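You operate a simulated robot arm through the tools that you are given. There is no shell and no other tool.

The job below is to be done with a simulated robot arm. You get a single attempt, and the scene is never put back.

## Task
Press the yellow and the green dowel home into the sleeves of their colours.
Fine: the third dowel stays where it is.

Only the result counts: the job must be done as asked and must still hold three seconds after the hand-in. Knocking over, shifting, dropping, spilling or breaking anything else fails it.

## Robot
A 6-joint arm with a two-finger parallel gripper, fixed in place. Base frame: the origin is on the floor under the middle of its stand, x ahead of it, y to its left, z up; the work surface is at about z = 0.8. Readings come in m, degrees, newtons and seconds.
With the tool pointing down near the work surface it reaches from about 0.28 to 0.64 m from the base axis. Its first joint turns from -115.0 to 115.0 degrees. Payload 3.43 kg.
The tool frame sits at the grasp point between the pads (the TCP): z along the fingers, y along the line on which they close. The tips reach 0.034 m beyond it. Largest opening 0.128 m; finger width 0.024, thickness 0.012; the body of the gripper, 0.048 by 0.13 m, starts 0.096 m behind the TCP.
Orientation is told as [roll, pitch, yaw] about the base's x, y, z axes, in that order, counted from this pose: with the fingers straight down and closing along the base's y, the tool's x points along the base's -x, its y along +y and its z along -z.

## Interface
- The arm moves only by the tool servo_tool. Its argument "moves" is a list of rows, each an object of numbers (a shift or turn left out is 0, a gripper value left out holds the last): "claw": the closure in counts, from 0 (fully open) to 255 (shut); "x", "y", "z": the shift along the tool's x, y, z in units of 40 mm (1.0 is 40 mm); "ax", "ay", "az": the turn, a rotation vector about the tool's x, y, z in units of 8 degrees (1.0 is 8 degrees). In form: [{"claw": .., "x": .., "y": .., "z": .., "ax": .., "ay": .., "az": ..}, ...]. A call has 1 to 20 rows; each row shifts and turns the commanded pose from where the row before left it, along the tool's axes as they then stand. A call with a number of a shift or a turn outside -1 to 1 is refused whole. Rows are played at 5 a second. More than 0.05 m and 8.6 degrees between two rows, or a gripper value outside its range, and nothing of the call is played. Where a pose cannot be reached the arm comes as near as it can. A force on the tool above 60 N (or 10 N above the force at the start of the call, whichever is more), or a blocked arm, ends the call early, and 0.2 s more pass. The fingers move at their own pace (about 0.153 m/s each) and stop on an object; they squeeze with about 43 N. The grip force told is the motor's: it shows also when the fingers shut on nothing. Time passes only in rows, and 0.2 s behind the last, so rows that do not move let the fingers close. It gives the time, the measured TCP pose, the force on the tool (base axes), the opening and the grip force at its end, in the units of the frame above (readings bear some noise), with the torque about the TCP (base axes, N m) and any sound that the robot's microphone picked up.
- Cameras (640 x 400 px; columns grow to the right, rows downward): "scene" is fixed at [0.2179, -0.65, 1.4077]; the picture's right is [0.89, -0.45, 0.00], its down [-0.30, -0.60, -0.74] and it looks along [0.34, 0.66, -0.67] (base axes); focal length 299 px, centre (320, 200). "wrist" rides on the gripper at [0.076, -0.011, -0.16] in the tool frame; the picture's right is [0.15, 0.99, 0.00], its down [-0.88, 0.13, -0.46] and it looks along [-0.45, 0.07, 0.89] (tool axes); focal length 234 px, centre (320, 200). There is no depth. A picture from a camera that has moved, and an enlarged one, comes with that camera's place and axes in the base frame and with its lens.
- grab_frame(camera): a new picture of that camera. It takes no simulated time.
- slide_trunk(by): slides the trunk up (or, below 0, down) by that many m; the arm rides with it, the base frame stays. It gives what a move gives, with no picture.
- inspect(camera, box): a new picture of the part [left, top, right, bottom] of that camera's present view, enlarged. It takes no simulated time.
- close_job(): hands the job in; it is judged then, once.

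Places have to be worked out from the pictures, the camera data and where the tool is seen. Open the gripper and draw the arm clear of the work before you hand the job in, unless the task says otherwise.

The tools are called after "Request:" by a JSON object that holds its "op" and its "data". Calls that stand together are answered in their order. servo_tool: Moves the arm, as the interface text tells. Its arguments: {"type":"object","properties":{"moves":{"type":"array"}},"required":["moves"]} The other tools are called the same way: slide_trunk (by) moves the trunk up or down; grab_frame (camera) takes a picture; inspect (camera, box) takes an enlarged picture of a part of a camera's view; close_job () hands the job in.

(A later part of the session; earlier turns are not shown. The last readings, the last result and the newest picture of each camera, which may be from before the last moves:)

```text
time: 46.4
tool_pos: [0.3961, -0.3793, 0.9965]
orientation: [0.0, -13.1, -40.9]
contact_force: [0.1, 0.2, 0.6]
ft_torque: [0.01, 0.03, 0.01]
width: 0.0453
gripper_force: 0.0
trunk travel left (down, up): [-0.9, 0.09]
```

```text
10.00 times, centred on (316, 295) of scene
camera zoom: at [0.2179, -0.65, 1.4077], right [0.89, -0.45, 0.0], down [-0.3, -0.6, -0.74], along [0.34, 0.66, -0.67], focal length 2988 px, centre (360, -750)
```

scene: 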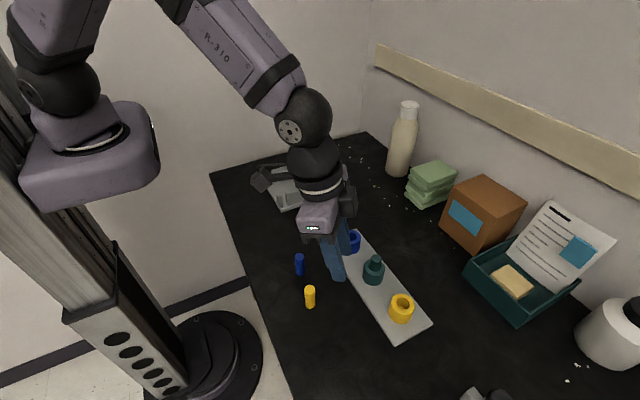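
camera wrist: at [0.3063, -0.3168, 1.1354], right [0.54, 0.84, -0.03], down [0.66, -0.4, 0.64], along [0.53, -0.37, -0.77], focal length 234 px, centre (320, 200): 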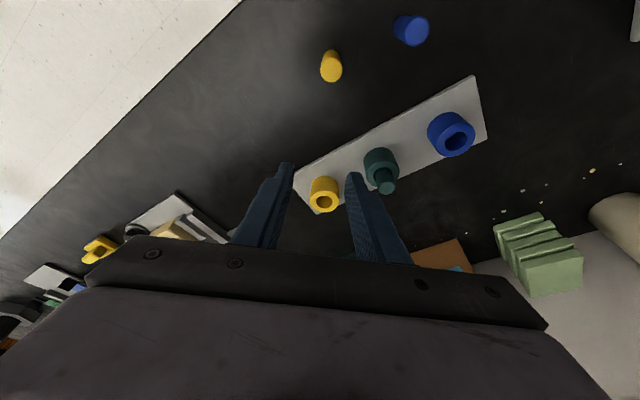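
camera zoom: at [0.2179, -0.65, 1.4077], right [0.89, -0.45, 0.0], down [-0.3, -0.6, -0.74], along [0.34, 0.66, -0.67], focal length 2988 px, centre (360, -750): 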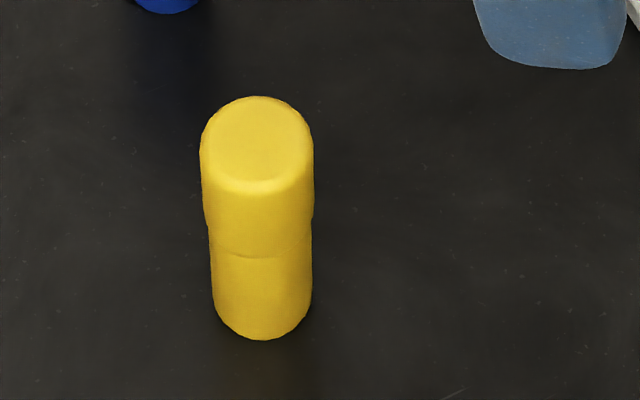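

Both cameras put the yellow dowel at (0.3532,-0.3434), upright. I'll move the leaned tool to about 65 mm above the grip height over it.

Request:
{"op": "servo_tool", "data": {"moves": [{"x": 0.622, "z": 0.341}, {"x": 0.622, "z": 0.341}, {"x": 0.622, "y": -0.01, "z": 0.341}, {}, {}]}}

Request:
{"op": "grab_frame", "data": {"camera": "wrist"}}

Request:
{"op": "inspect", "data": {"camera": "wrist", "box": [256, 115, 384, 195]}}

Request:
{"op": "inspect", "data": {"camera": "scene", "box": [264, 240, 360, 300]}}

```text
time: 47.6
tool_pos: [0.3469, -0.3397, 0.9386]
orientation: [-0.1, -13.1, -40.9]
contact_force: [0.5, 0.3, 0.0]
ft_torque: [-0.01, -0.02, -0.01]
width: 0.0452
gripper_force: 0.0
trunk travel left (down, up): [-0.9, 0.09]
```

```text
taken
camera wrist: at [0.2568, -0.2773, 1.077], right [0.54, 0.84, -0.03], down [0.66, -0.4, 0.64], along [0.53, -0.37, -0.77], focal length 234 px, centre (320, 200)
```

wrist: 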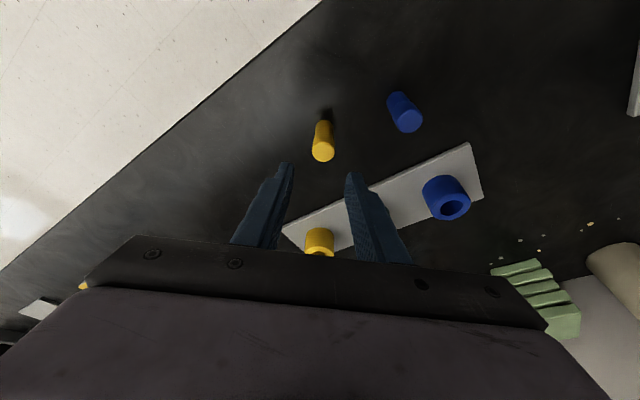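

```text
5.00 times, centred on (320, 155) of wrist
camera zoom: at [0.2568, -0.2773, 1.077], right [0.54, 0.84, -0.03], down [0.66, -0.4, 0.64], along [0.53, -0.37, -0.77], focal length 1171 px, centre (320, 425)
```

zoom: 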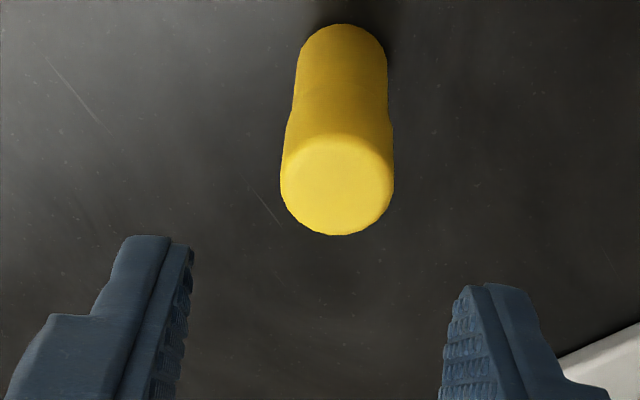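

```text
6.67 times, centred on (312, 270) of scene
camera zoom: at [0.2179, -0.65, 1.4077], right [0.89, -0.45, 0.0], down [-0.3, -0.6, -0.74], along [0.34, 0.66, -0.67], focal length 1992 px, centre (373, -267)
```

zoom: 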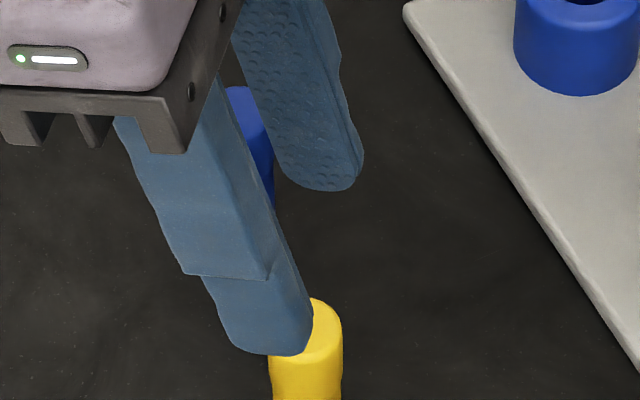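

The dowel lies about 2.4 mm toward +y of the finger centre line. I'll correct that and lower vertically to just above the dowel's top, then check again.

Request:
{"op": "servo_tool", "data": {"moves": [{"y": 0.06}, {"x": 0.07, "z": 0.31}, {"x": 0.07, "z": 0.31}, {"x": 0.06, "z": 0.3}, {}]}}

Request:
{"op": "inspect", "data": {"camera": "wrist", "box": [256, 130, 384, 210]}}

Request:
{"op": "inspect", "data": {"camera": "scene", "box": [264, 255, 360, 315]}}

```text
time: 48.8
tool_pos: [0.3491, -0.3395, 0.9026]
orientation: [-0.1, -13.0, -41.0]
contact_force: [0.3, 1.1, -0.4]
ft_torque: [0.04, -0.04, 0.01]
width: 0.0449
gripper_force: 0.1
trunk travel left (down, up): [-0.9, 0.09]
```

```text
5.00 times, centred on (320, 170) of wrist
camera zoom: at [0.2591, -0.2761, 1.0413], right [0.54, 0.84, -0.03], down [0.66, -0.4, 0.64], along [0.53, -0.37, -0.77], focal length 1171 px, centre (320, 350)
```

zoom: 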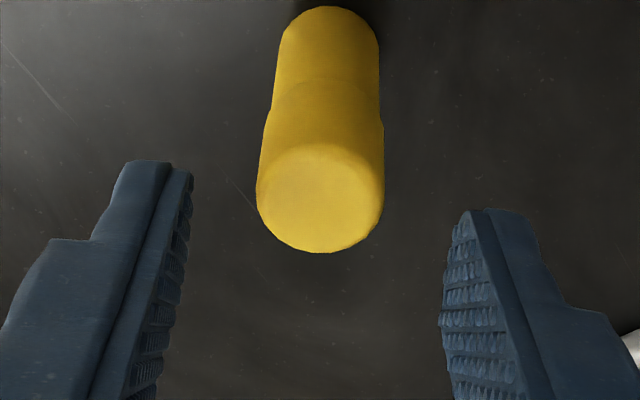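

```text
6.67 times, centred on (312, 285) of scene
camera zoom: at [0.2179, -0.65, 1.4077], right [0.89, -0.45, 0.0], down [-0.3, -0.6, -0.74], along [0.34, 0.66, -0.67], focal length 1992 px, centre (373, -367)
```

zoom: 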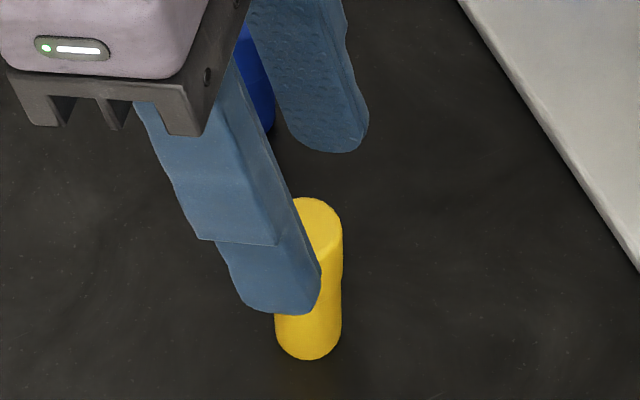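

The dowel is now centred between the fingers and lies 6–7 mm outward of the TCP as planned. I'll lower the last 27 mm vertically and close in steps.

Request:
{"op": "servo_tool", "data": {"moves": [{"x": 0.047, "z": 0.223}, {"x": 0.047, "z": 0.223}, {"x": 0.047, "z": 0.223}, {}, {"claw": 190}, {"claw": 198}, {"claw": 204}, {"claw": 210}, {"claw": 255}, {}, {}]}}

Request:
{"op": "inspect", "data": {"camera": "wrist", "box": [256, 130, 384, 210]}}

Request:
{"op": "inspect", "data": {"camera": "scene", "box": [264, 265, 360, 325]}}

```text
time: 51.2
tool_pos: [0.3487, -0.3382, 0.8753]
orientation: [0.1, -13.0, -40.8]
contact_force: [0.5, 0.0, 0.3]
ft_torque: [0.0, 0.03, -0.02]
width: 0.0217
gripper_force: 43.4
trunk travel left (down, up): [-0.9, 0.09]
```

```text
5.00 times, centred on (320, 170) of wrist
camera zoom: at [0.2601, -0.2746, 1.0145], right [0.54, 0.84, -0.03], down [0.66, -0.4, 0.64], along [0.53, -0.37, -0.77], focal length 1171 px, centre (320, 350)
```

zoom: 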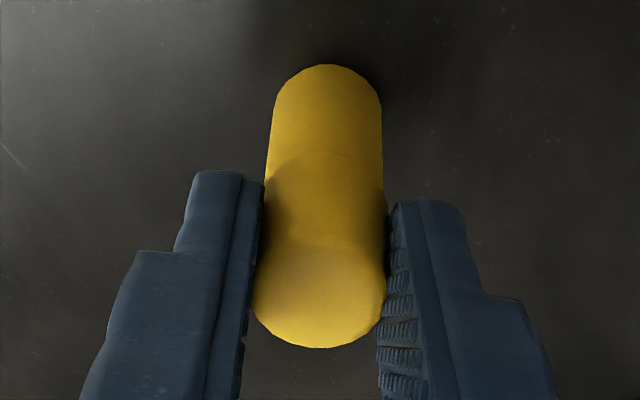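

```text
6.67 times, centred on (312, 295) of scene
camera zoom: at [0.2179, -0.65, 1.4077], right [0.89, -0.45, 0.0], down [-0.3, -0.6, -0.74], along [0.34, 0.66, -0.67], focal length 1992 px, centre (373, -433)
```

zoom: 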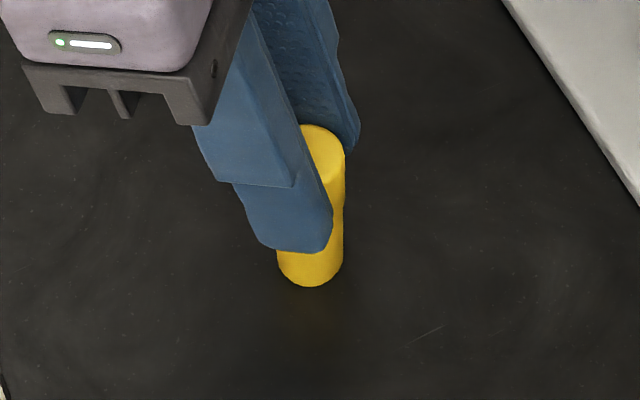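

The yellow dowel is gripped (21.7 mm, 43 N), upright, about 6 mm outward of the TCP. I'll lift it straight up by about 0.10 m.

Request:
{"op": "servo_tool", "data": {"moves": [{"x": -0.06, "z": -0.256}, {"x": -0.178, "z": -0.767}, {"x": -0.178, "z": -0.767}, {"x": -0.178, "z": -0.767}, {}, {}]}}

Request:
{"op": "inspect", "data": {"camera": "wrist", "box": [256, 130, 384, 210]}}

Request:
{"op": "grab_frame", "data": {"camera": "scene"}}

```text
time: 52.6
tool_pos: [0.3474, -0.337, 0.9819]
orientation: [0.0, -13.0, -40.9]
contact_force: [0.8, 0.2, -0.1]
ft_torque: [0.01, 0.0, -0.01]
width: 0.0215
gripper_force: 42.9
trunk travel left (down, up): [-0.9, 0.09]
```

```text
5.00 times, centred on (320, 170) of wrist
camera zoom: at [0.2586, -0.2758, 1.1206], right [0.54, 0.84, -0.03], down [0.66, -0.4, 0.64], along [0.53, -0.37, -0.77], focal length 1171 px, centre (320, 350)
```

zoom: 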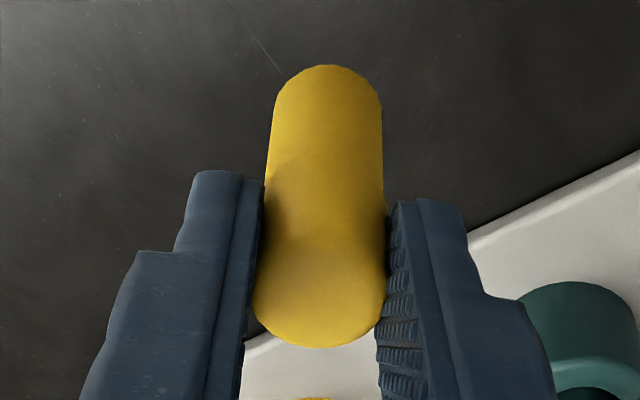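

```text
taken
```

scene: 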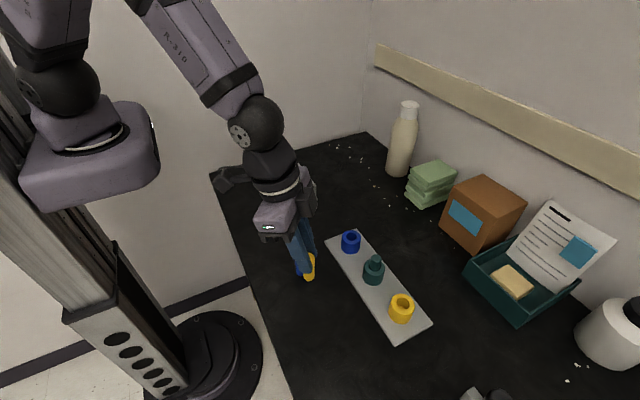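

The dowel is held unchanged after the lift, its bottom at about z 0.906. I'll carry it level outward to above the yellow sleeve at (0.5105,-0.4506).

Request:
{"op": "servo_tool", "data": {"moves": [{"x": -0.4, "y": 0.045, "z": 0.093}, {"x": -0.764, "y": 0.091, "z": 0.178}, {"x": -0.764, "y": 0.091, "z": 0.178}, {"x": -0.764, "y": 0.091, "z": 0.178}, {"x": -0.764, "y": 0.091, "z": 0.178}, {"x": -0.764, "y": 0.091, "z": 0.178}, {"x": -0.365, "y": 0.045, "z": 0.085}, {}, {}]}}

Request:
{"op": "grab_frame", "data": {"camera": "wrist"}}

Request:
{"op": "grab_frame", "data": {"camera": "scene"}}

```text
time: 54.6
tool_pos: [0.5083, -0.4448, 0.9814]
orientation: [0.0, -12.9, -40.8]
contact_force: [-0.4, 0.1, -1.0]
ft_torque: [0.04, 0.0, 0.0]
width: 0.0212
gripper_force: 43.1
trunk travel left (down, up): [-0.9, 0.09]
```

```text
taken
camera wrist: at [0.4178, -0.3824, 1.1198], right [0.54, 0.84, -0.03], down [0.66, -0.4, 0.64], along [0.53, -0.37, -0.77], focal length 234 px, centre (320, 200)
```

wrist: 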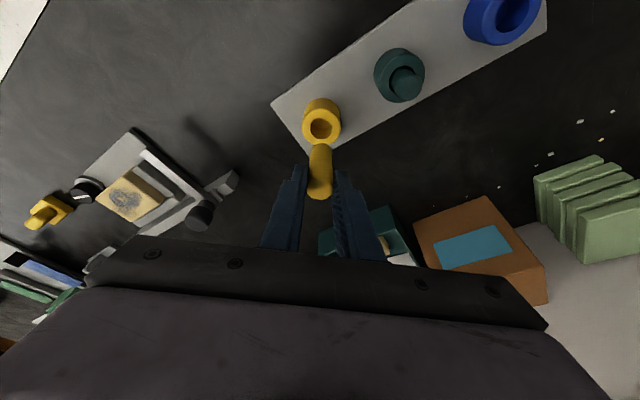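

```text
taken
```

scene: 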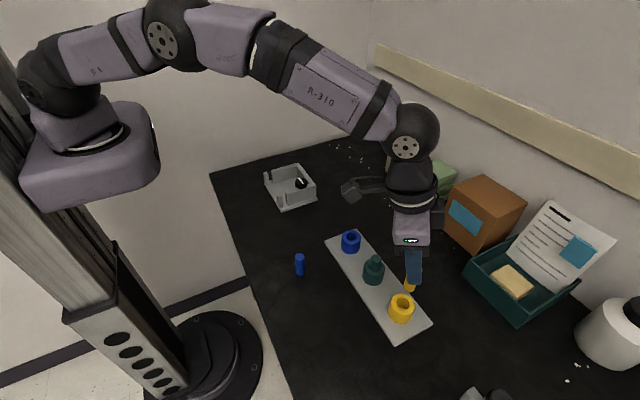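

The leaned pose reaches the place (TCP 0.508,-0.446). I'll enlarge both views to compare the dowel's bottom with the mouth.

Request:
{"op": "inspect", "data": {"camera": "wrist", "box": [272, 90, 368, 150]}}

Request:
{"op": "inspect", "data": {"camera": "wrist", "box": [272, 135, 368, 195]}}

Request:
{"op": "inspect", "data": {"camera": "scene", "box": [362, 265, 442, 315]}}

```text
6.67 times, centred on (320, 120) of wrist
camera zoom: at [0.4178, -0.3824, 1.1198], right [0.54, 0.84, -0.03], down [0.66, -0.4, 0.64], along [0.53, -0.37, -0.77], focal length 1561 px, centre (320, 733)
```

zoom: 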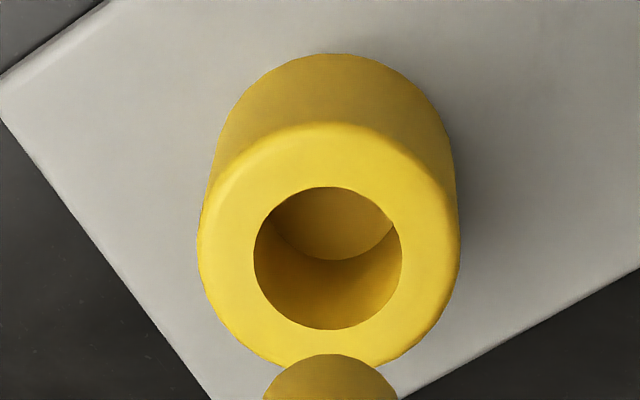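

```text
6.67 times, centred on (320, 165) of wrist
camera zoom: at [0.4178, -0.3824, 1.1198], right [0.54, 0.84, -0.03], down [0.66, -0.4, 0.64], along [0.53, -0.37, -0.77], focal length 1561 px, centre (320, 433)
```

zoom: 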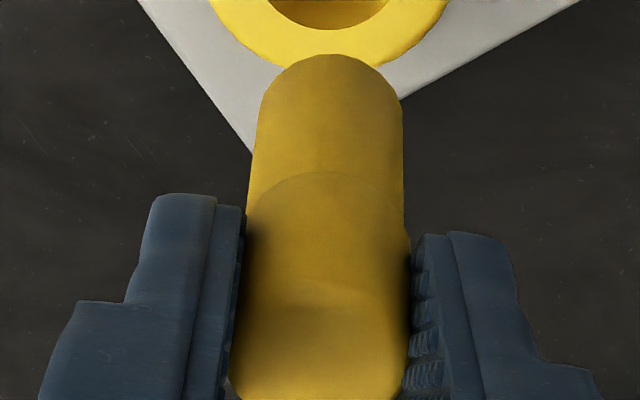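

```text
8.00 times, centred on (402, 290) of scene
camera zoom: at [0.2179, -0.65, 1.4077], right [0.89, -0.45, 0.0], down [-0.3, -0.6, -0.74], along [0.34, 0.66, -0.67], focal length 2390 px, centre (-336, -520)
```

zoom: 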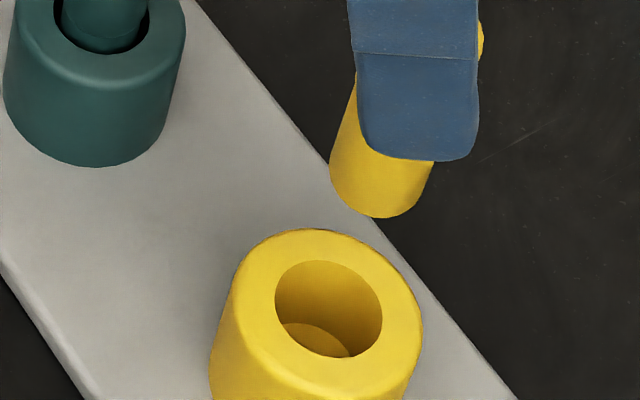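

The mouth measures (0.511,-0.451) and the dowel's bottom is about 2.4 mm beyond it. I'll correct that while lowering 40 mm to about 15 mm above the mouth.

Request:
{"op": "servo_tool", "data": {"moves": [{"x": 0.088, "y": -0.016, "z": 0.322}, {"x": 0.088, "y": -0.016, "z": 0.322}, {"x": 0.088, "y": -0.016, "z": 0.322}, {}, {}]}}

Request:
{"op": "inspect", "data": {"camera": "wrist", "box": [272, 115, 368, 175]}}

Request:
{"op": "inspect", "data": {"camera": "scene", "box": [362, 270, 442, 320]}}

```text
time: 55.8
tool_pos: [0.5045, -0.4453, 0.9401]
orientation: [-0.1, -13.0, -40.9]
contact_force: [0.7, 1.0, -2.8]
ft_torque: [0.02, 0.05, -0.01]
width: 0.0215
gripper_force: 43.1
trunk travel left (down, up): [-0.9, 0.09]
```

```text
6.67 times, centred on (320, 145) of wrist
camera zoom: at [0.4142, -0.3823, 1.0791], right [0.54, 0.84, -0.03], down [0.66, -0.4, 0.64], along [0.53, -0.37, -0.77], focal length 1561 px, centre (320, 567)
```

zoom: 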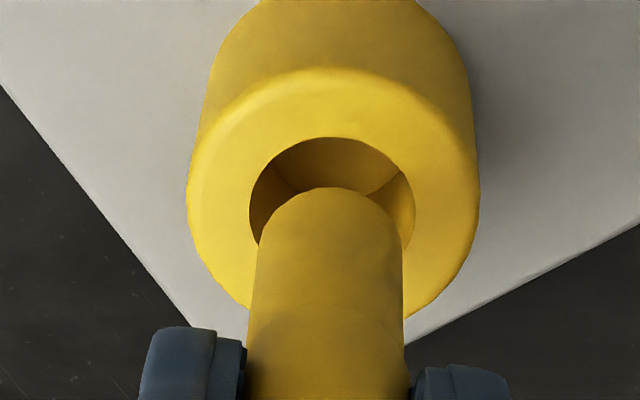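

```text
8.00 times, centred on (402, 295) of scene
camera zoom: at [0.2179, -0.65, 1.4077], right [0.89, -0.45, 0.0], down [-0.3, -0.6, -0.74], along [0.34, 0.66, -0.67], focal length 2390 px, centre (-336, -560)
```

zoom: 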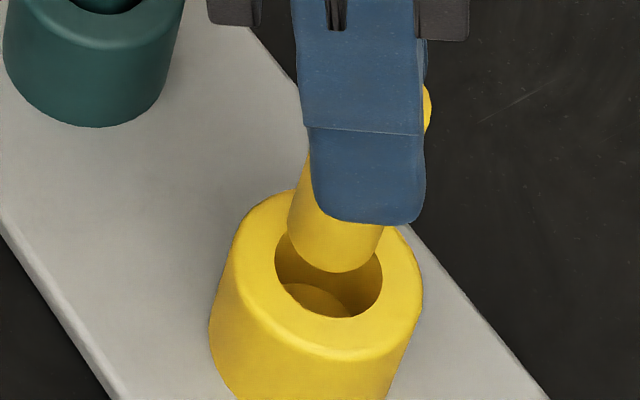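

The dowel's bottom is about 15 mm above the mouth and just 1.2 mm short of centre. I'll correct that and lower 26 mm so it enters the mouth by about 11 mm.

Request:
{"op": "servo_tool", "data": {"moves": [{"x": -0.03, "z": 0.007}, {}, {"x": 0.049, "z": 0.211}, {"x": 0.049, "z": 0.211}, {"x": 0.049, "z": 0.211}, {}]}}

Request:
{"op": "inspect", "data": {"camera": "wrist", "box": [272, 125, 368, 185]}}

Request:
{"op": "inspect", "data": {"camera": "scene", "box": [362, 270, 442, 320]}}

```text
time: 57.2
tool_pos: [0.5045, -0.4458, 0.9149]
orientation: [0.0, -13.0, -40.9]
contact_force: [3.4, -0.1, -0.1]
ft_torque: [0.01, -0.14, 0.03]
width: 0.0214
gripper_force: 42.7
trunk travel left (down, up): [-0.9, 0.09]
```

```text
6.67 times, centred on (320, 155) of wrist
camera zoom: at [0.4144, -0.3829, 1.0535], right [0.54, 0.84, -0.03], down [0.66, -0.4, 0.64], along [0.53, -0.37, -0.77], focal length 1561 px, centre (320, 500)
```

zoom: 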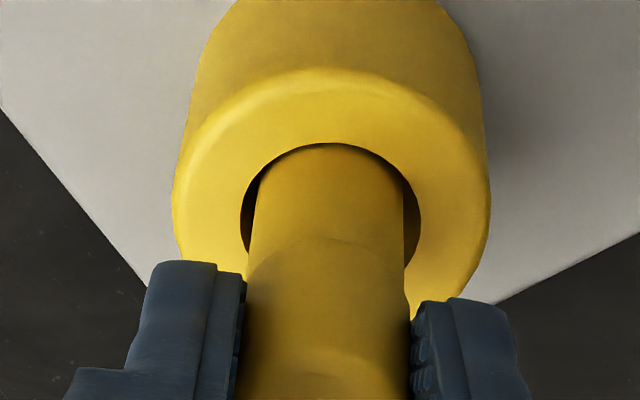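

```text
8.00 times, centred on (402, 295) of scene
camera zoom: at [0.2179, -0.65, 1.4077], right [0.89, -0.45, 0.0], down [-0.3, -0.6, -0.74], along [0.34, 0.66, -0.67], focal length 2390 px, centre (-336, -560)
```

zoom: 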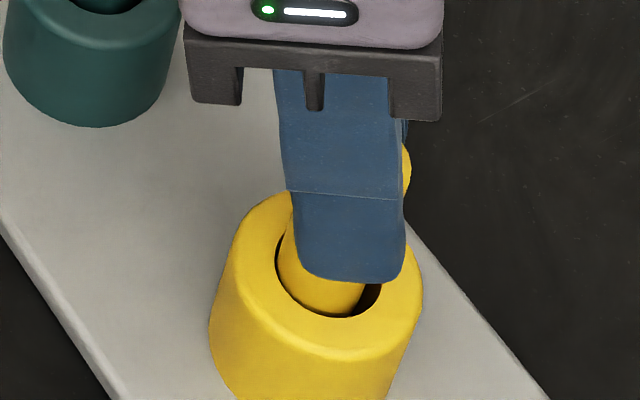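

There is a 3.4 N sideways touch toward +x, meaning the dowel is about 0.7 mm short of centre in x, which agrees with the picture. I'll shift it by that and lower another 12 mm.

Request:
{"op": "servo_tool", "data": {"moves": [{"x": -0.015, "y": 0.012}, {}, {"x": 0.034, "z": 0.146}, {"x": 0.034, "z": 0.146}, {}]}}

Request:
{"op": "inspect", "data": {"camera": "wrist", "box": [272, 125, 368, 185]}}

Request:
{"op": "inspect", "data": {"camera": "scene", "box": [362, 270, 442, 320]}}

```text
time: 58.4
tool_pos: [0.5058, -0.4452, 0.9019]
orientation: [0.0, -13.0, -40.8]
contact_force: [0.6, -0.3, -0.5]
ft_torque: [-0.01, 0.0, 0.0]
width: 0.0215
gripper_force: 42.8
trunk travel left (down, up): [-0.9, 0.09]
```

```text
6.67 times, centred on (320, 155) of wrist
camera zoom: at [0.416, -0.3829, 1.0415], right [0.54, 0.84, -0.03], down [0.66, -0.4, 0.64], along [0.53, -0.37, -0.77], focal length 1561 px, centre (320, 500)
```

zoom: 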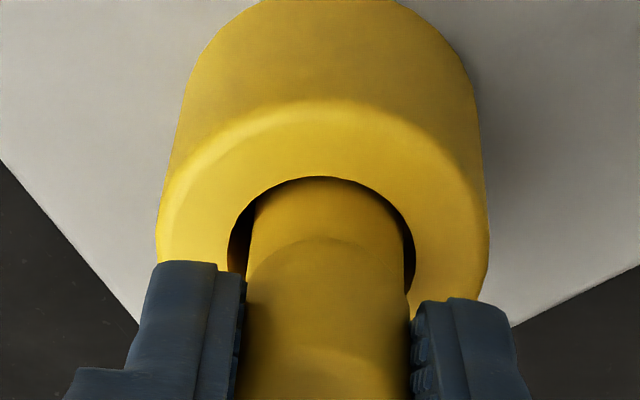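

```text
8.00 times, centred on (402, 295) of scene
camera zoom: at [0.2179, -0.65, 1.4077], right [0.89, -0.45, 0.0], down [-0.3, -0.6, -0.74], along [0.34, 0.66, -0.67], focal length 2390 px, centre (-336, -560)
```

zoom: 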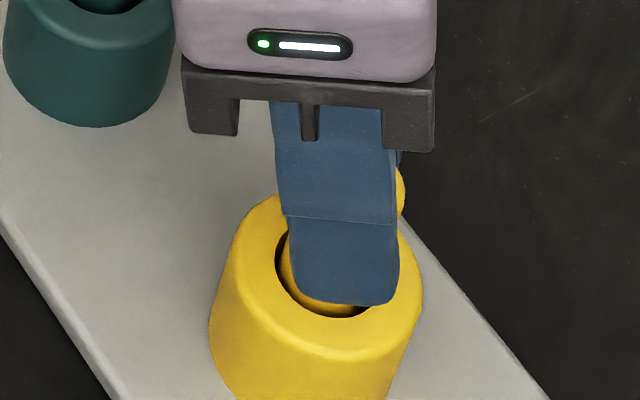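

Forces are near zero with the dowel about 23 mm deep. I'll lower the remaining 9–10 mm to meet the floor.

Request:
{"op": "servo_tool", "data": {"moves": [{"x": 0.027, "z": 0.116}, {"x": 0.027, "z": 0.116}, {}, {}]}}

Request:
{"op": "inspect", "data": {"camera": "wrist", "box": [272, 125, 368, 185]}}

```text
time: 59.4
tool_pos: [0.506, -0.445, 0.8928]
orientation: [0.0, -13.0, -41.0]
contact_force: [0.3, 0.3, 0.8]
ft_torque: [-0.01, 0.0, -0.02]
width: 0.0215
gripper_force: 42.7
trunk travel left (down, up): [-0.9, 0.09]
```

```text
6.67 times, centred on (320, 155) of wrist
camera zoom: at [0.4152, -0.3827, 1.0325], right [0.54, 0.84, -0.03], down [0.66, -0.4, 0.64], along [0.53, -0.37, -0.77], focal length 1561 px, centre (320, 500)
```

zoom: 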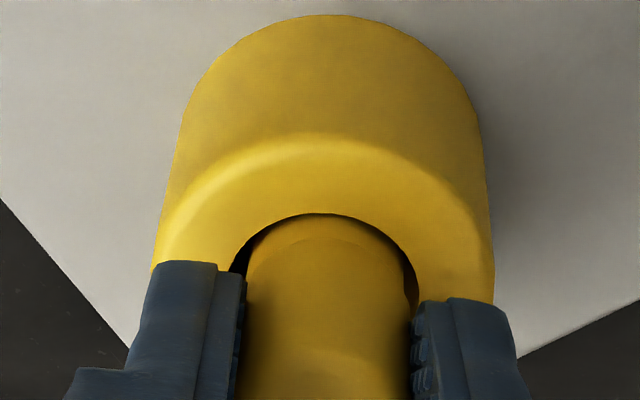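

The dowel is just touching the floor (TCP z 0.894, 0.8 N), centred. I'll press straight down 5 mm in the grip, in small steps, listening for the snap.

Request:
{"op": "servo_tool", "data": {"moves": [{"x": 0.009, "z": 0.041}, {"x": 0.009, "z": 0.041}, {"x": 0.009, "z": 0.041}, {}, {}]}}

Request:
{"op": "inspect", "data": {"camera": "wrist", "box": [272, 125, 368, 185]}}

```text
time: 60.6
tool_pos: [0.505, -0.4462, 0.894]
orientation: [0.0, -13.7, -40.9]
contact_force: [-1.0, -0.2, 27.5]
ft_torque: [-0.01, -0.06, -0.04]
width: 0.0212
gripper_force: 42.5
trunk travel left (down, up): [-0.9, 0.09]
```

```text
6.67 times, centred on (320, 155) of wrist
camera zoom: at [0.4144, -0.3822, 1.0311], right [0.54, 0.84, -0.04], down [0.65, -0.39, 0.65], along [0.53, -0.37, -0.76], focal length 1561 px, centre (320, 500)
```

zoom: 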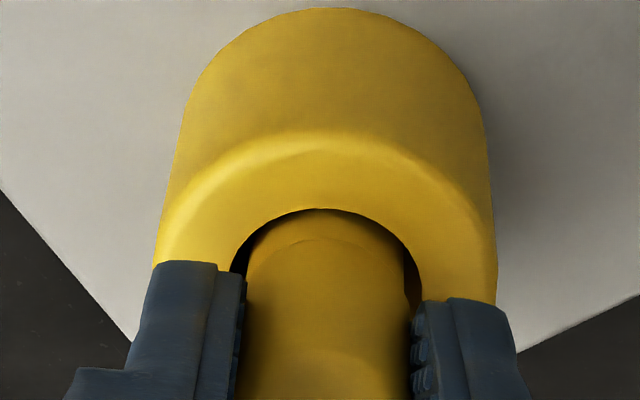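

At 27.5 N, well centred with almost no side force, no snap yet. I'll press a little more, toward 40 N.

Request:
{"op": "servo_tool", "data": {"moves": [{"x": 0.007, "z": 0.03}, {"x": 0.007, "z": 0.03}, {}, {}]}}

Request:
{"op": "inspect", "data": {"camera": "wrist", "box": [272, 125, 368, 185]}}

```text
time: 61.6
tool_pos: [0.5052, -0.4464, 0.8941]
orientation: [-0.1, -13.8, -40.8]
contact_force: [-1.7, 3.4, 33.2]
ft_torque: [0.14, 0.1, -0.04]
width: 0.0213
gripper_force: 43.1
trunk travel left (down, up): [-0.9, 0.09]
```

```text
6.67 times, centred on (320, 155) of wrist
camera zoom: at [0.4141, -0.3818, 1.0306], right [0.54, 0.84, -0.04], down [0.65, -0.39, 0.65], along [0.53, -0.38, -0.76], focal length 1561 px, centre (320, 500)
```

zoom: 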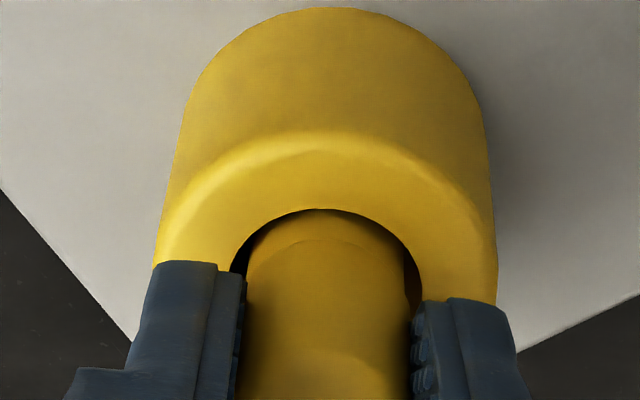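

No snap at 33 N, and the arm's give tilts the gripped dowel by nearly a degree, which may hinder seating. As with green, I'll unload, release, rise, and press from above with shut fingers.

Request:
{"op": "servo_tool", "data": {"moves": [{"x": -0.02, "z": -0.09}, {"x": -0.02, "z": -0.09}, {}, {"claw": 200}, {"claw": 165}, {}]}}

Request:
{"op": "inspect", "data": {"camera": "wrist", "box": [256, 120, 384, 200]}}

Request:
{"op": "inspect", "data": {"camera": "scene", "box": [362, 270, 442, 320]}}

```text
time: 63.0
tool_pos: [0.5056, -0.4454, 0.894]
orientation: [0.0, -13.0, -40.9]
contact_force: [-0.3, 0.3, 0.8]
ft_torque: [0.01, 0.0, 0.03]
width: 0.0449
gripper_force: 0.1
trunk travel left (down, up): [-0.9, 0.09]
```

```text
5.00 times, centred on (320, 160) of wrist
camera zoom: at [0.4147, -0.383, 1.0315], right [0.54, 0.84, -0.03], down [0.66, -0.4, 0.64], along [0.53, -0.37, -0.77], focal length 1171 px, centre (320, 400)
```

zoom: 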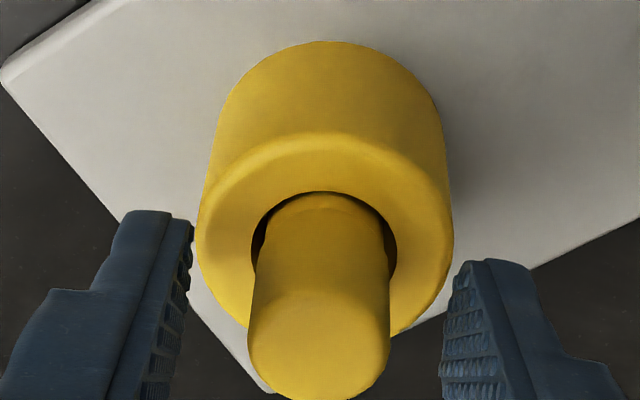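

```text
8.00 times, centred on (402, 295) of scene
camera zoom: at [0.2179, -0.65, 1.4077], right [0.89, -0.45, 0.0], down [-0.3, -0.6, -0.74], along [0.34, 0.66, -0.67], focal length 2390 px, centre (-336, -560)
```

zoom: 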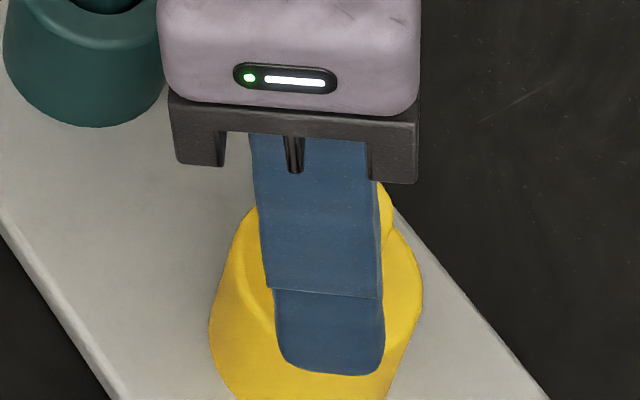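

The dowel stands upright in its sleeve, released. I'll rise about 56 mm vertically, shut the fingers and look.

Request:
{"op": "servo_tool", "data": {"moves": [{"x": -0.05, "z": -0.2}, {"x": -0.134, "z": -0.58}, {"x": -0.134, "z": -0.58}, {"claw": 255}, {}, {}]}}

Request:
{"op": "inspect", "data": {"camera": "wrist", "box": [256, 110, 384, 190]}}

Request:
{"op": "inspect", "data": {"camera": "scene", "box": [362, 270, 442, 320]}}

```text
time: 64.4
tool_pos: [0.5065, -0.4463, 0.9499]
orientation: [0.0, -12.9, -40.9]
contact_force: [0.9, 0.0, 0.2]
ft_torque: [-0.02, -0.02, -0.04]
width: 0.0
gripper_force: 32.9
trunk travel left (down, up): [-0.9, 0.09]
```

```text
5.00 times, centred on (320, 150) of wrist
camera zoom: at [0.4159, -0.3825, 1.0888], right [0.54, 0.84, -0.03], down [0.66, -0.4, 0.64], along [0.53, -0.37, -0.77], focal length 1171 px, centre (320, 450)
```

zoom: 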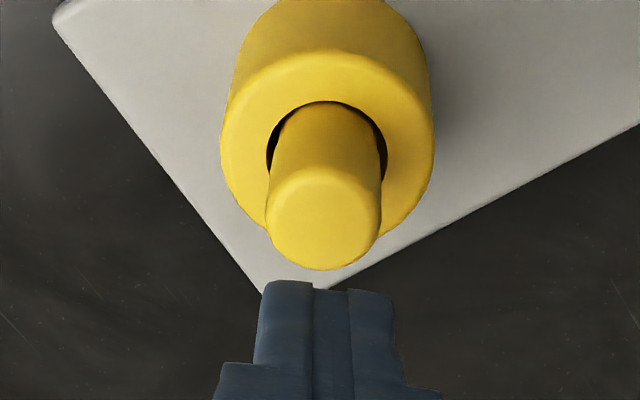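

```text
8.00 times, centred on (402, 295) of scene
camera zoom: at [0.2179, -0.65, 1.4077], right [0.89, -0.45, 0.0], down [-0.3, -0.6, -0.74], along [0.34, 0.66, -0.67], focal length 2390 px, centre (-336, -560)
```

zoom: 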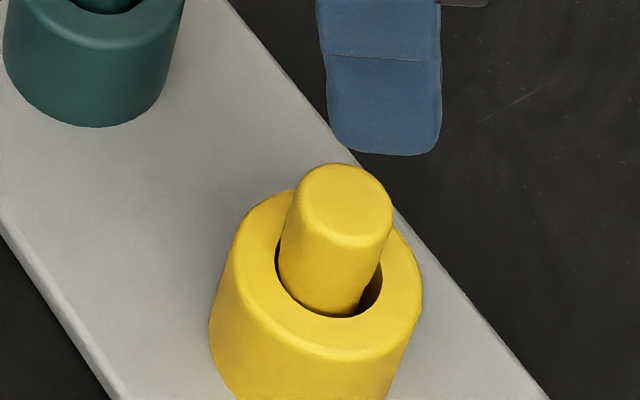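

The yellow dowel looks a bit off-centre in its mouth in this view (left gap thin, right gap wide). I'll zoom in to measure that before pressing.

Request:
{"op": "inspect", "data": {"camera": "scene", "box": [386, 288, 418, 308]}}

Request:
{"op": "inspect", "data": {"camera": "wrist", "box": [296, 120, 344, 150]}}

```text
16.00 times, centred on (402, 298) of scene
camera zoom: at [0.2179, -0.65, 1.4077], right [0.89, -0.45, 0.0], down [-0.3, -0.6, -0.74], along [0.34, 0.66, -0.67], focal length 4781 px, centre (-992, -1368)
```

zoom: 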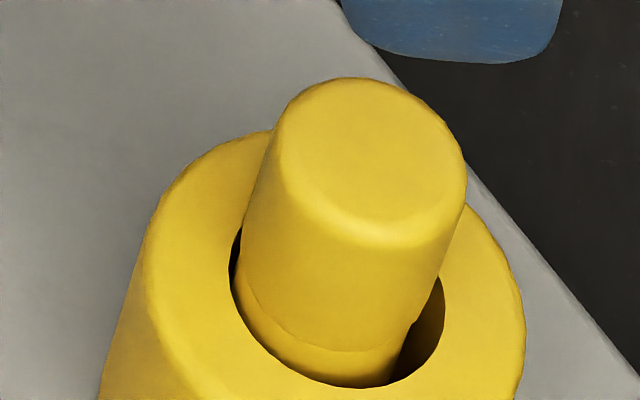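

```text
13.33 times, centred on (320, 135) of wrist
camera zoom: at [0.4159, -0.3825, 1.0888], right [0.54, 0.84, -0.03], down [0.66, -0.4, 0.64], along [0.53, -0.37, -0.77], focal length 3122 px, centre (320, 1067)
```

zoom: 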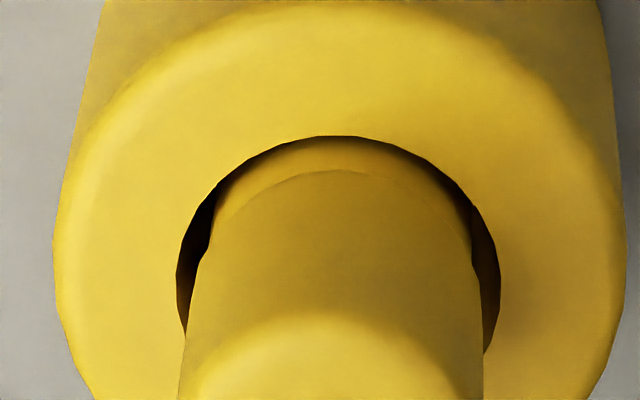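

Closer measurement shows the dowel within about 0.5 mm of the bore's centre, so it's fine to press. I'll shift the shut tips outward over its top and lower to a few mm above it to check the contact spot.

Request:
{"op": "servo_tool", "data": {"moves": [{"x": -0.183, "y": -0.02, "z": 0.043}, {}, {"x": 0.08, "z": 0.341}, {"x": 0.08, "z": 0.341}, {}]}}

Request:
{"op": "inspect", "data": {"camera": "wrist", "box": [256, 120, 384, 200]}}

Request:
{"op": "inspect", "data": {"camera": "scene", "box": [370, 270, 434, 310]}}

```text
time: 65.6
tool_pos: [0.5083, -0.4499, 0.9208]
orientation: [0.0, -13.0, -40.9]
contact_force: [-0.5, -0.3, 0.6]
ft_torque: [0.01, 0.0, 0.04]
width: 0.0001
gripper_force: 32.5
trunk travel left (down, up): [-0.9, 0.09]
```

```text
5.00 times, centred on (320, 160) of wrist
camera zoom: at [0.4196, -0.387, 1.0594], right [0.54, 0.84, -0.03], down [0.66, -0.4, 0.64], along [0.53, -0.37, -0.77], focal length 1171 px, centre (320, 400)
```

zoom: 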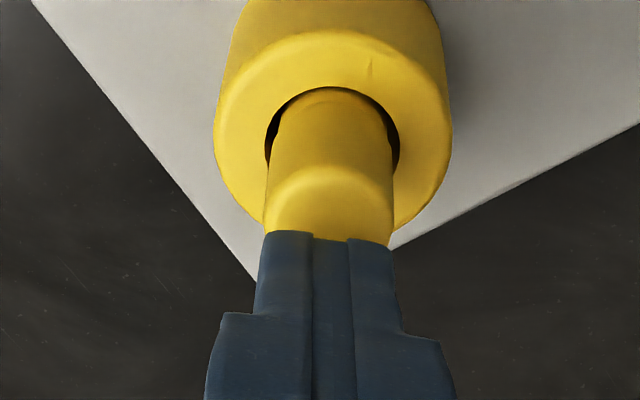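

```text
10.00 times, centred on (402, 290) of scene
camera zoom: at [0.2179, -0.65, 1.4077], right [0.89, -0.45, 0.0], down [-0.3, -0.6, -0.74], along [0.34, 0.66, -0.67], focal length 2988 px, centre (-500, -700)
```

zoom: 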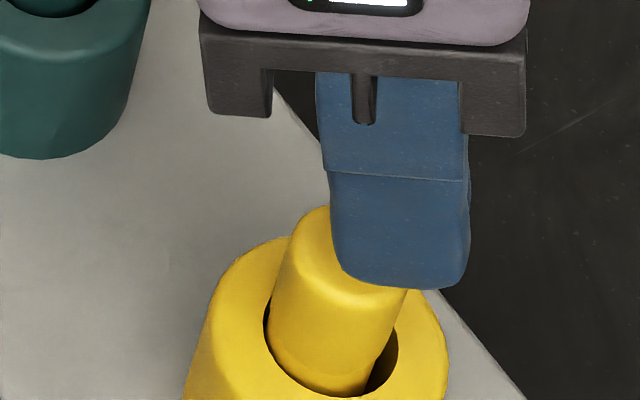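

The inner lower edge of the tips sits nearly over the dowel's axis, about 5 mm above it. I'll lower in small vertical steps to contact and press to around 20 N first.

Request:
{"op": "servo_tool", "data": {"moves": [{"x": -0.025, "z": 0.006}, {"x": 0.022, "z": 0.097}, {"x": 0.011, "z": 0.049}, {"x": 0.011, "z": 0.049}, {"x": 0.011, "z": 0.049}, {}]}}

Request:
{"op": "inspect", "data": {"camera": "scene", "box": [370, 270, 434, 310]}}

```text
time: 67.0
tool_pos: [0.5105, -0.4505, 0.918]
orientation: [-0.2, -13.6, -40.8]
contact_force: [-1.8, 4.6, 30.6]
ft_torque: [0.16, 0.21, -0.04]
width: 0.0
gripper_force: 33.4
trunk travel left (down, up): [-0.9, 0.09]
```

```text
10.00 times, centred on (402, 290) of scene
camera zoom: at [0.2179, -0.65, 1.4077], right [0.89, -0.45, 0.0], down [-0.3, -0.6, -0.74], along [0.34, 0.66, -0.67], focal length 2988 px, centre (-500, -700)
```

zoom: 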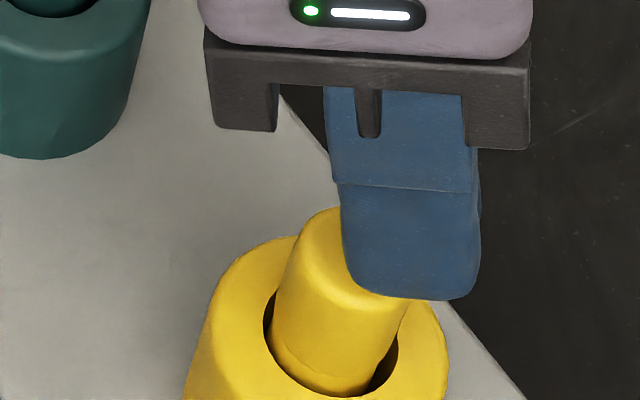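

30.6 N with no snap, and the torque puts the contact about 4–5 mm off-axis toward the base. I'll lift slightly, shift the tips about 4 mm outward so the push is on the axis, and press again.

Request:
{"op": "servo_tool", "data": {"moves": [{"x": -0.05, "z": -0.2}, {"x": -0.097, "z": 0.023}, {}, {"x": 0.03, "z": 0.12}, {"x": 0.02, "z": 0.08}, {}, {}]}}

Request:
{"op": "inspect", "data": {"camera": "scene", "box": [370, 270, 434, 310]}}

```text
time: 68.6
tool_pos: [0.5142, -0.4544, 0.9178]
orientation: [0.0, -13.7, -40.8]
contact_force: [-0.3, 6.6, 33.8]
ft_torque: [0.3, 0.12, -0.03]
width: 0.0002
gripper_force: 33.1
trunk travel left (down, up): [-0.9, 0.09]
```

```text
10.00 times, centred on (402, 290) of scene
camera zoom: at [0.2179, -0.65, 1.4077], right [0.89, -0.45, 0.0], down [-0.3, -0.6, -0.74], along [0.34, 0.66, -0.67], focal length 2988 px, centre (-500, -700)
```

zoom: 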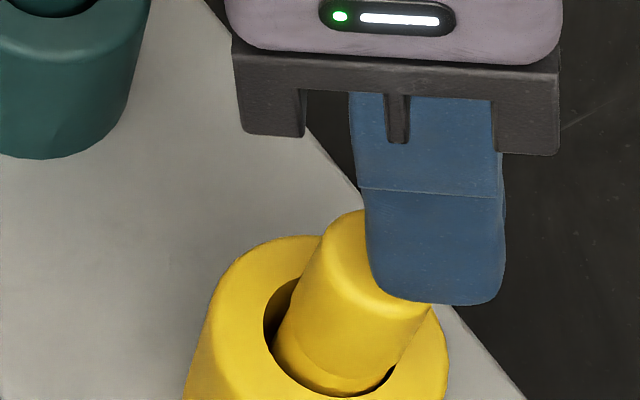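

The tips dragged the dowel's top outward: it now looks shifted or leaning in the mouth. I'll lift fully clear and look at it.

Request:
{"op": "servo_tool", "data": {"moves": [{"x": -0.05, "z": -0.2}, {"x": -0.13, "z": -0.56}, {}, {}]}}

Request:
{"op": "inspect", "data": {"camera": "scene", "box": [386, 288, 418, 308]}}

Request:
{"op": "inspect", "data": {"camera": "wrist", "box": [272, 100, 368, 160]}}

```text
time: 69.6
tool_pos: [0.5155, -0.4537, 0.9422]
orientation: [0.0, -12.9, -40.8]
contact_force: [0.3, 0.0, 0.4]
ft_torque: [-0.03, 0.0, 0.0]
width: 0.0001
gripper_force: 33.6
trunk travel left (down, up): [-0.9, 0.09]
```

```text
16.00 times, centred on (402, 298) of scene
camera zoom: at [0.2179, -0.65, 1.4077], right [0.89, -0.45, 0.0], down [-0.3, -0.6, -0.74], along [0.34, 0.66, -0.67], focal length 4781 px, centre (-992, -1368)
```

zoom: 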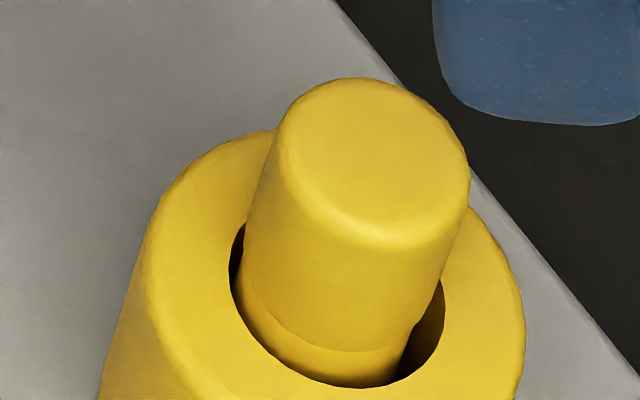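

```text
6.67 times, centred on (320, 130) of wrist
camera zoom: at [0.4257, -0.3909, 1.0806], right [0.54, 0.84, -0.03], down [0.66, -0.4, 0.64], along [0.53, -0.37, -0.77], focal length 1561 px, centre (320, 667)
```

zoom: 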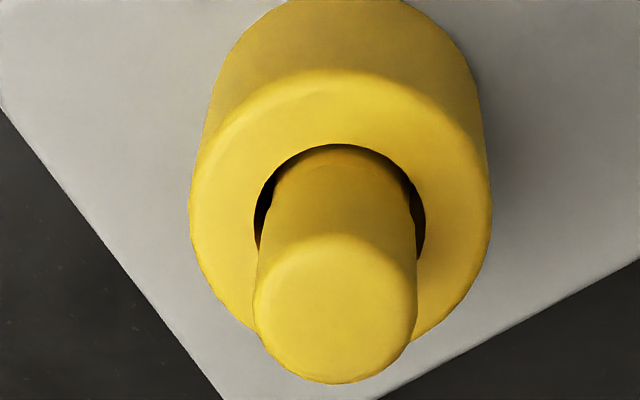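

It sprang back upright and is still well centred, so no harm was done. I'll place the tips so the push falls on the dowel's axis (TCP about 0.514,-0.4535), come straight down from clear above, and press gradually.

Request:
{"op": "servo_tool", "data": {"moves": [{"x": 0.063, "y": -0.012, "z": -0.015}, {}, {"x": 0.062, "z": 0.268}, {"x": 0.062, "z": 0.268}, {"x": 0.011, "z": 0.049}, {"x": 0.011, "z": 0.049}, {}]}}

Request:
{"op": "inspect", "data": {"camera": "scene", "box": [370, 270, 434, 310]}}

Request:
{"op": "inspect", "data": {"camera": "wrist", "box": [272, 120, 368, 180]}}

```text
time: 71.2
tool_pos: [0.5126, -0.4544, 0.9175]
orientation: [-0.1, -13.2, -40.9]
contact_force: [-1.2, -0.5, 7.0]
ft_torque: [0.02, 0.04, 0.03]
width: 0.0002
gripper_force: 32.7
trunk travel left (down, up): [-0.9, 0.09]
```

```text
10.00 times, centred on (402, 290) of scene
camera zoom: at [0.2179, -0.65, 1.4077], right [0.89, -0.45, 0.0], down [-0.3, -0.6, -0.74], along [0.34, 0.66, -0.67], focal length 2988 px, centre (-500, -700)
```

zoom: 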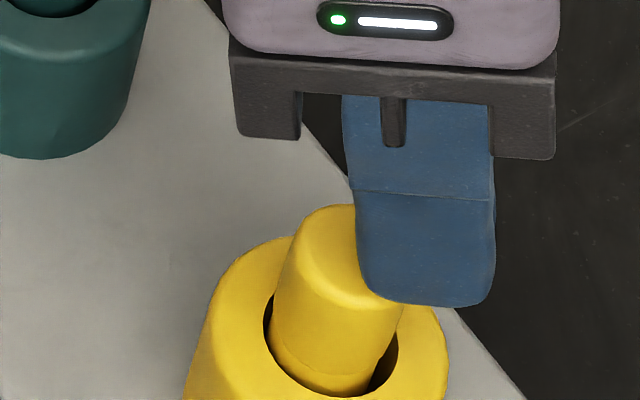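

```text
6.67 times, centred on (320, 150) of wrist
camera zoom: at [0.4228, -0.3907, 1.0559], right [0.54, 0.84, -0.03], down [0.66, -0.39, 0.64], along [0.53, -0.37, -0.76], focal length 1561 px, centre (320, 533)
```

zoom: 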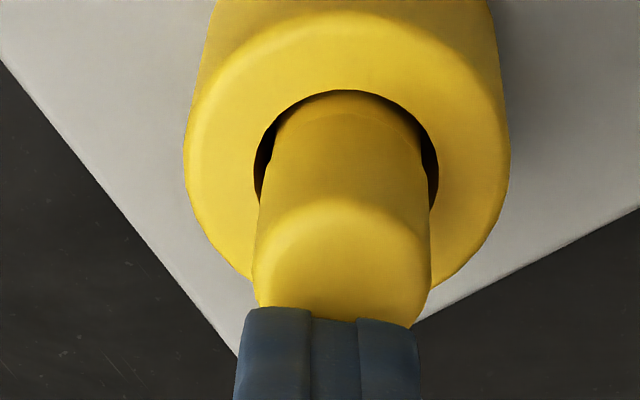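

Light contact now (7 N), on the dowel's axis with little side force and the dowel upright. I'll press further in 2 mm steps.

Request:
{"op": "servo_tool", "data": {"moves": [{"x": 0.011, "z": 0.049}, {"x": 0.011, "z": 0.049}, {"x": 0.011, "z": 0.049}, {}]}}

Request:
{"op": "inspect", "data": {"camera": "scene", "box": [370, 270, 434, 310]}}

```text
time: 72.2
tool_pos: [0.5136, -0.4527, 0.9176]
orientation: [-0.2, -13.7, -40.9]
contact_force: [-1.6, 0.1, 29.9]
ft_torque: [0.05, 0.11, -0.02]
width: 0.0002
gripper_force: 32.9
trunk travel left (down, up): [-0.9, 0.09]
```

```text
10.00 times, centred on (402, 290) of scene
camera zoom: at [0.2179, -0.65, 1.4077], right [0.89, -0.45, 0.0], down [-0.3, -0.6, -0.74], along [0.34, 0.66, -0.67], focal length 2988 px, centre (-500, -700)
```

zoom: 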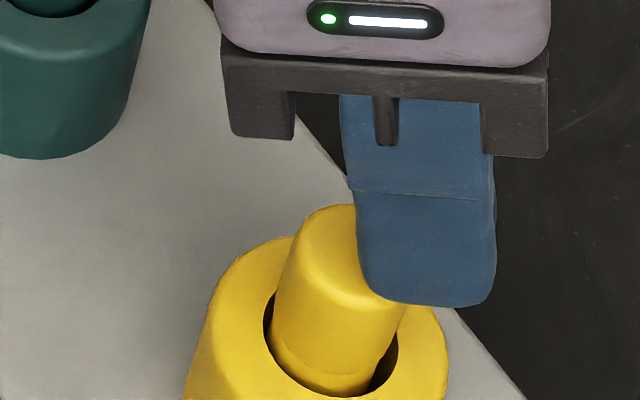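

29.9 N with practically no side force and the dowel upright; no snap yet. I'll carry on pressing toward 45–50 N.

Request:
{"op": "servo_tool", "data": {"moves": [{"x": 0.011, "z": 0.049}, {"x": 0.011, "z": 0.049}, {}, {}]}}

Request:
{"op": "inspect", "data": {"camera": "scene", "box": [370, 270, 434, 310]}}

```text
time: 73.2
tool_pos: [0.5149, -0.4542, 0.9169]
orientation: [-0.2, -14.1, -41.0]
contact_force: [-3.0, 1.6, 38.9]
ft_torque: [0.09, 0.23, -0.03]
width: 0.0001
gripper_force: 32.9
trunk travel left (down, up): [-0.9, 0.09]
```

```text
10.00 times, centred on (402, 290) of scene
camera zoom: at [0.2179, -0.65, 1.4077], right [0.89, -0.45, 0.0], down [-0.3, -0.6, -0.74], along [0.34, 0.66, -0.67], focal length 2988 px, centre (-500, -700)
```

zoom: 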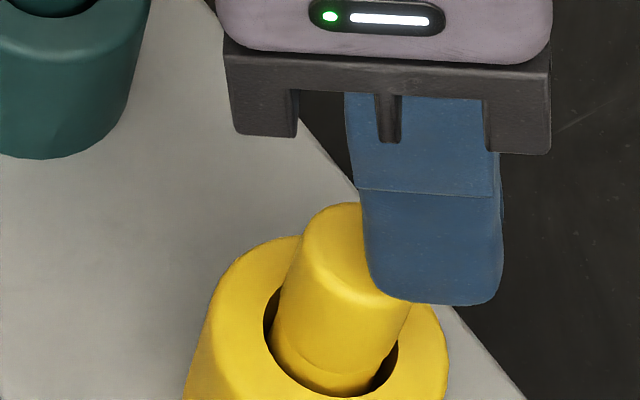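

At 38.9 N the dowel's top began to lean outward (the arm's give pushes the tip outward), so I stop there. I'll lift clear and check where the dowel stands.

Request:
{"op": "servo_tool", "data": {"moves": [{"x": -0.068, "z": -0.292}, {"x": -0.068, "z": -0.292}, {}, {}]}}

Request:
{"op": "inspect", "data": {"camera": "scene", "box": [386, 288, 418, 308]}}

Request:
{"op": "inspect", "data": {"camera": "wrist", "box": [272, 100, 368, 160]}}

Request:
{"op": "inspect", "data": {"camera": "scene", "box": [356, 252, 388, 272]}}

```text
time: 74.2
tool_pos: [0.5132, -0.4515, 0.9306]
orientation: [0.0, -12.9, -40.9]
contact_force: [0.2, -0.2, -0.4]
ft_torque: [-0.01, 0.03, -0.05]
width: 0.0002
gripper_force: 33.0
trunk travel left (down, up): [-0.9, 0.09]
```

```text
16.00 times, centred on (402, 298) of scene
camera zoom: at [0.2179, -0.65, 1.4077], right [0.89, -0.45, 0.0], down [-0.3, -0.6, -0.74], along [0.34, 0.66, -0.67], focal length 4781 px, centre (-992, -1368)
```

zoom: 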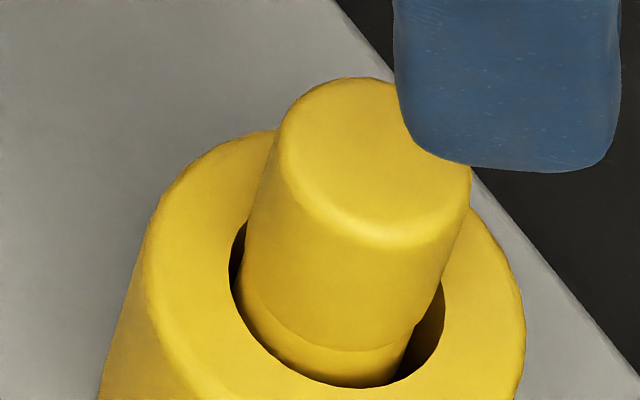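

```text
6.67 times, centred on (320, 130) of wrist
camera zoom: at [0.4238, -0.3896, 1.0698], right [0.54, 0.84, -0.03], down [0.66, -0.4, 0.64], along [0.53, -0.37, -0.77], focal length 1561 px, centre (320, 667)
```

zoom: 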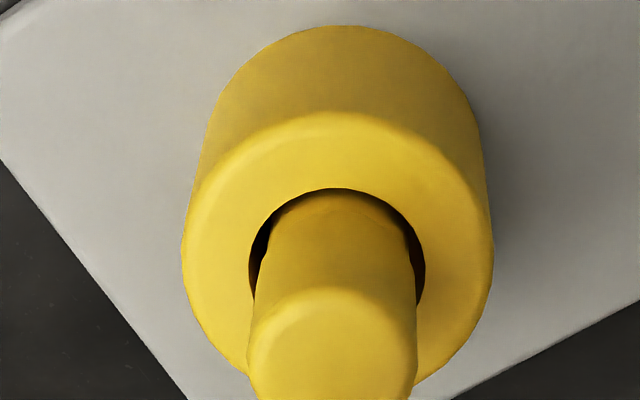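

```text
16.00 times, centred on (372, 262) of scene
camera zoom: at [0.2179, -0.65, 1.4077], right [0.89, -0.45, 0.0], down [-0.3, -0.6, -0.74], along [0.34, 0.66, -0.67], focal length 4781 px, centre (-512, -792)
```

zoom: 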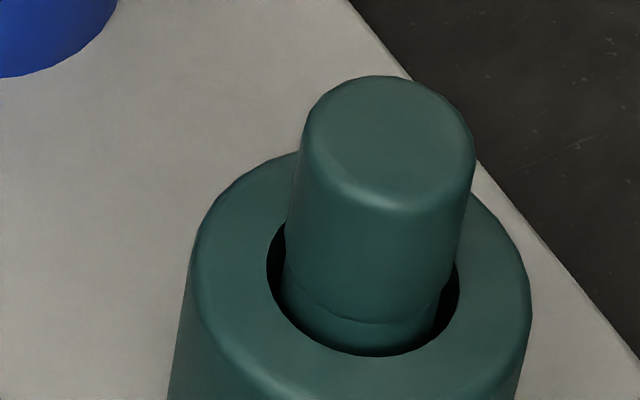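

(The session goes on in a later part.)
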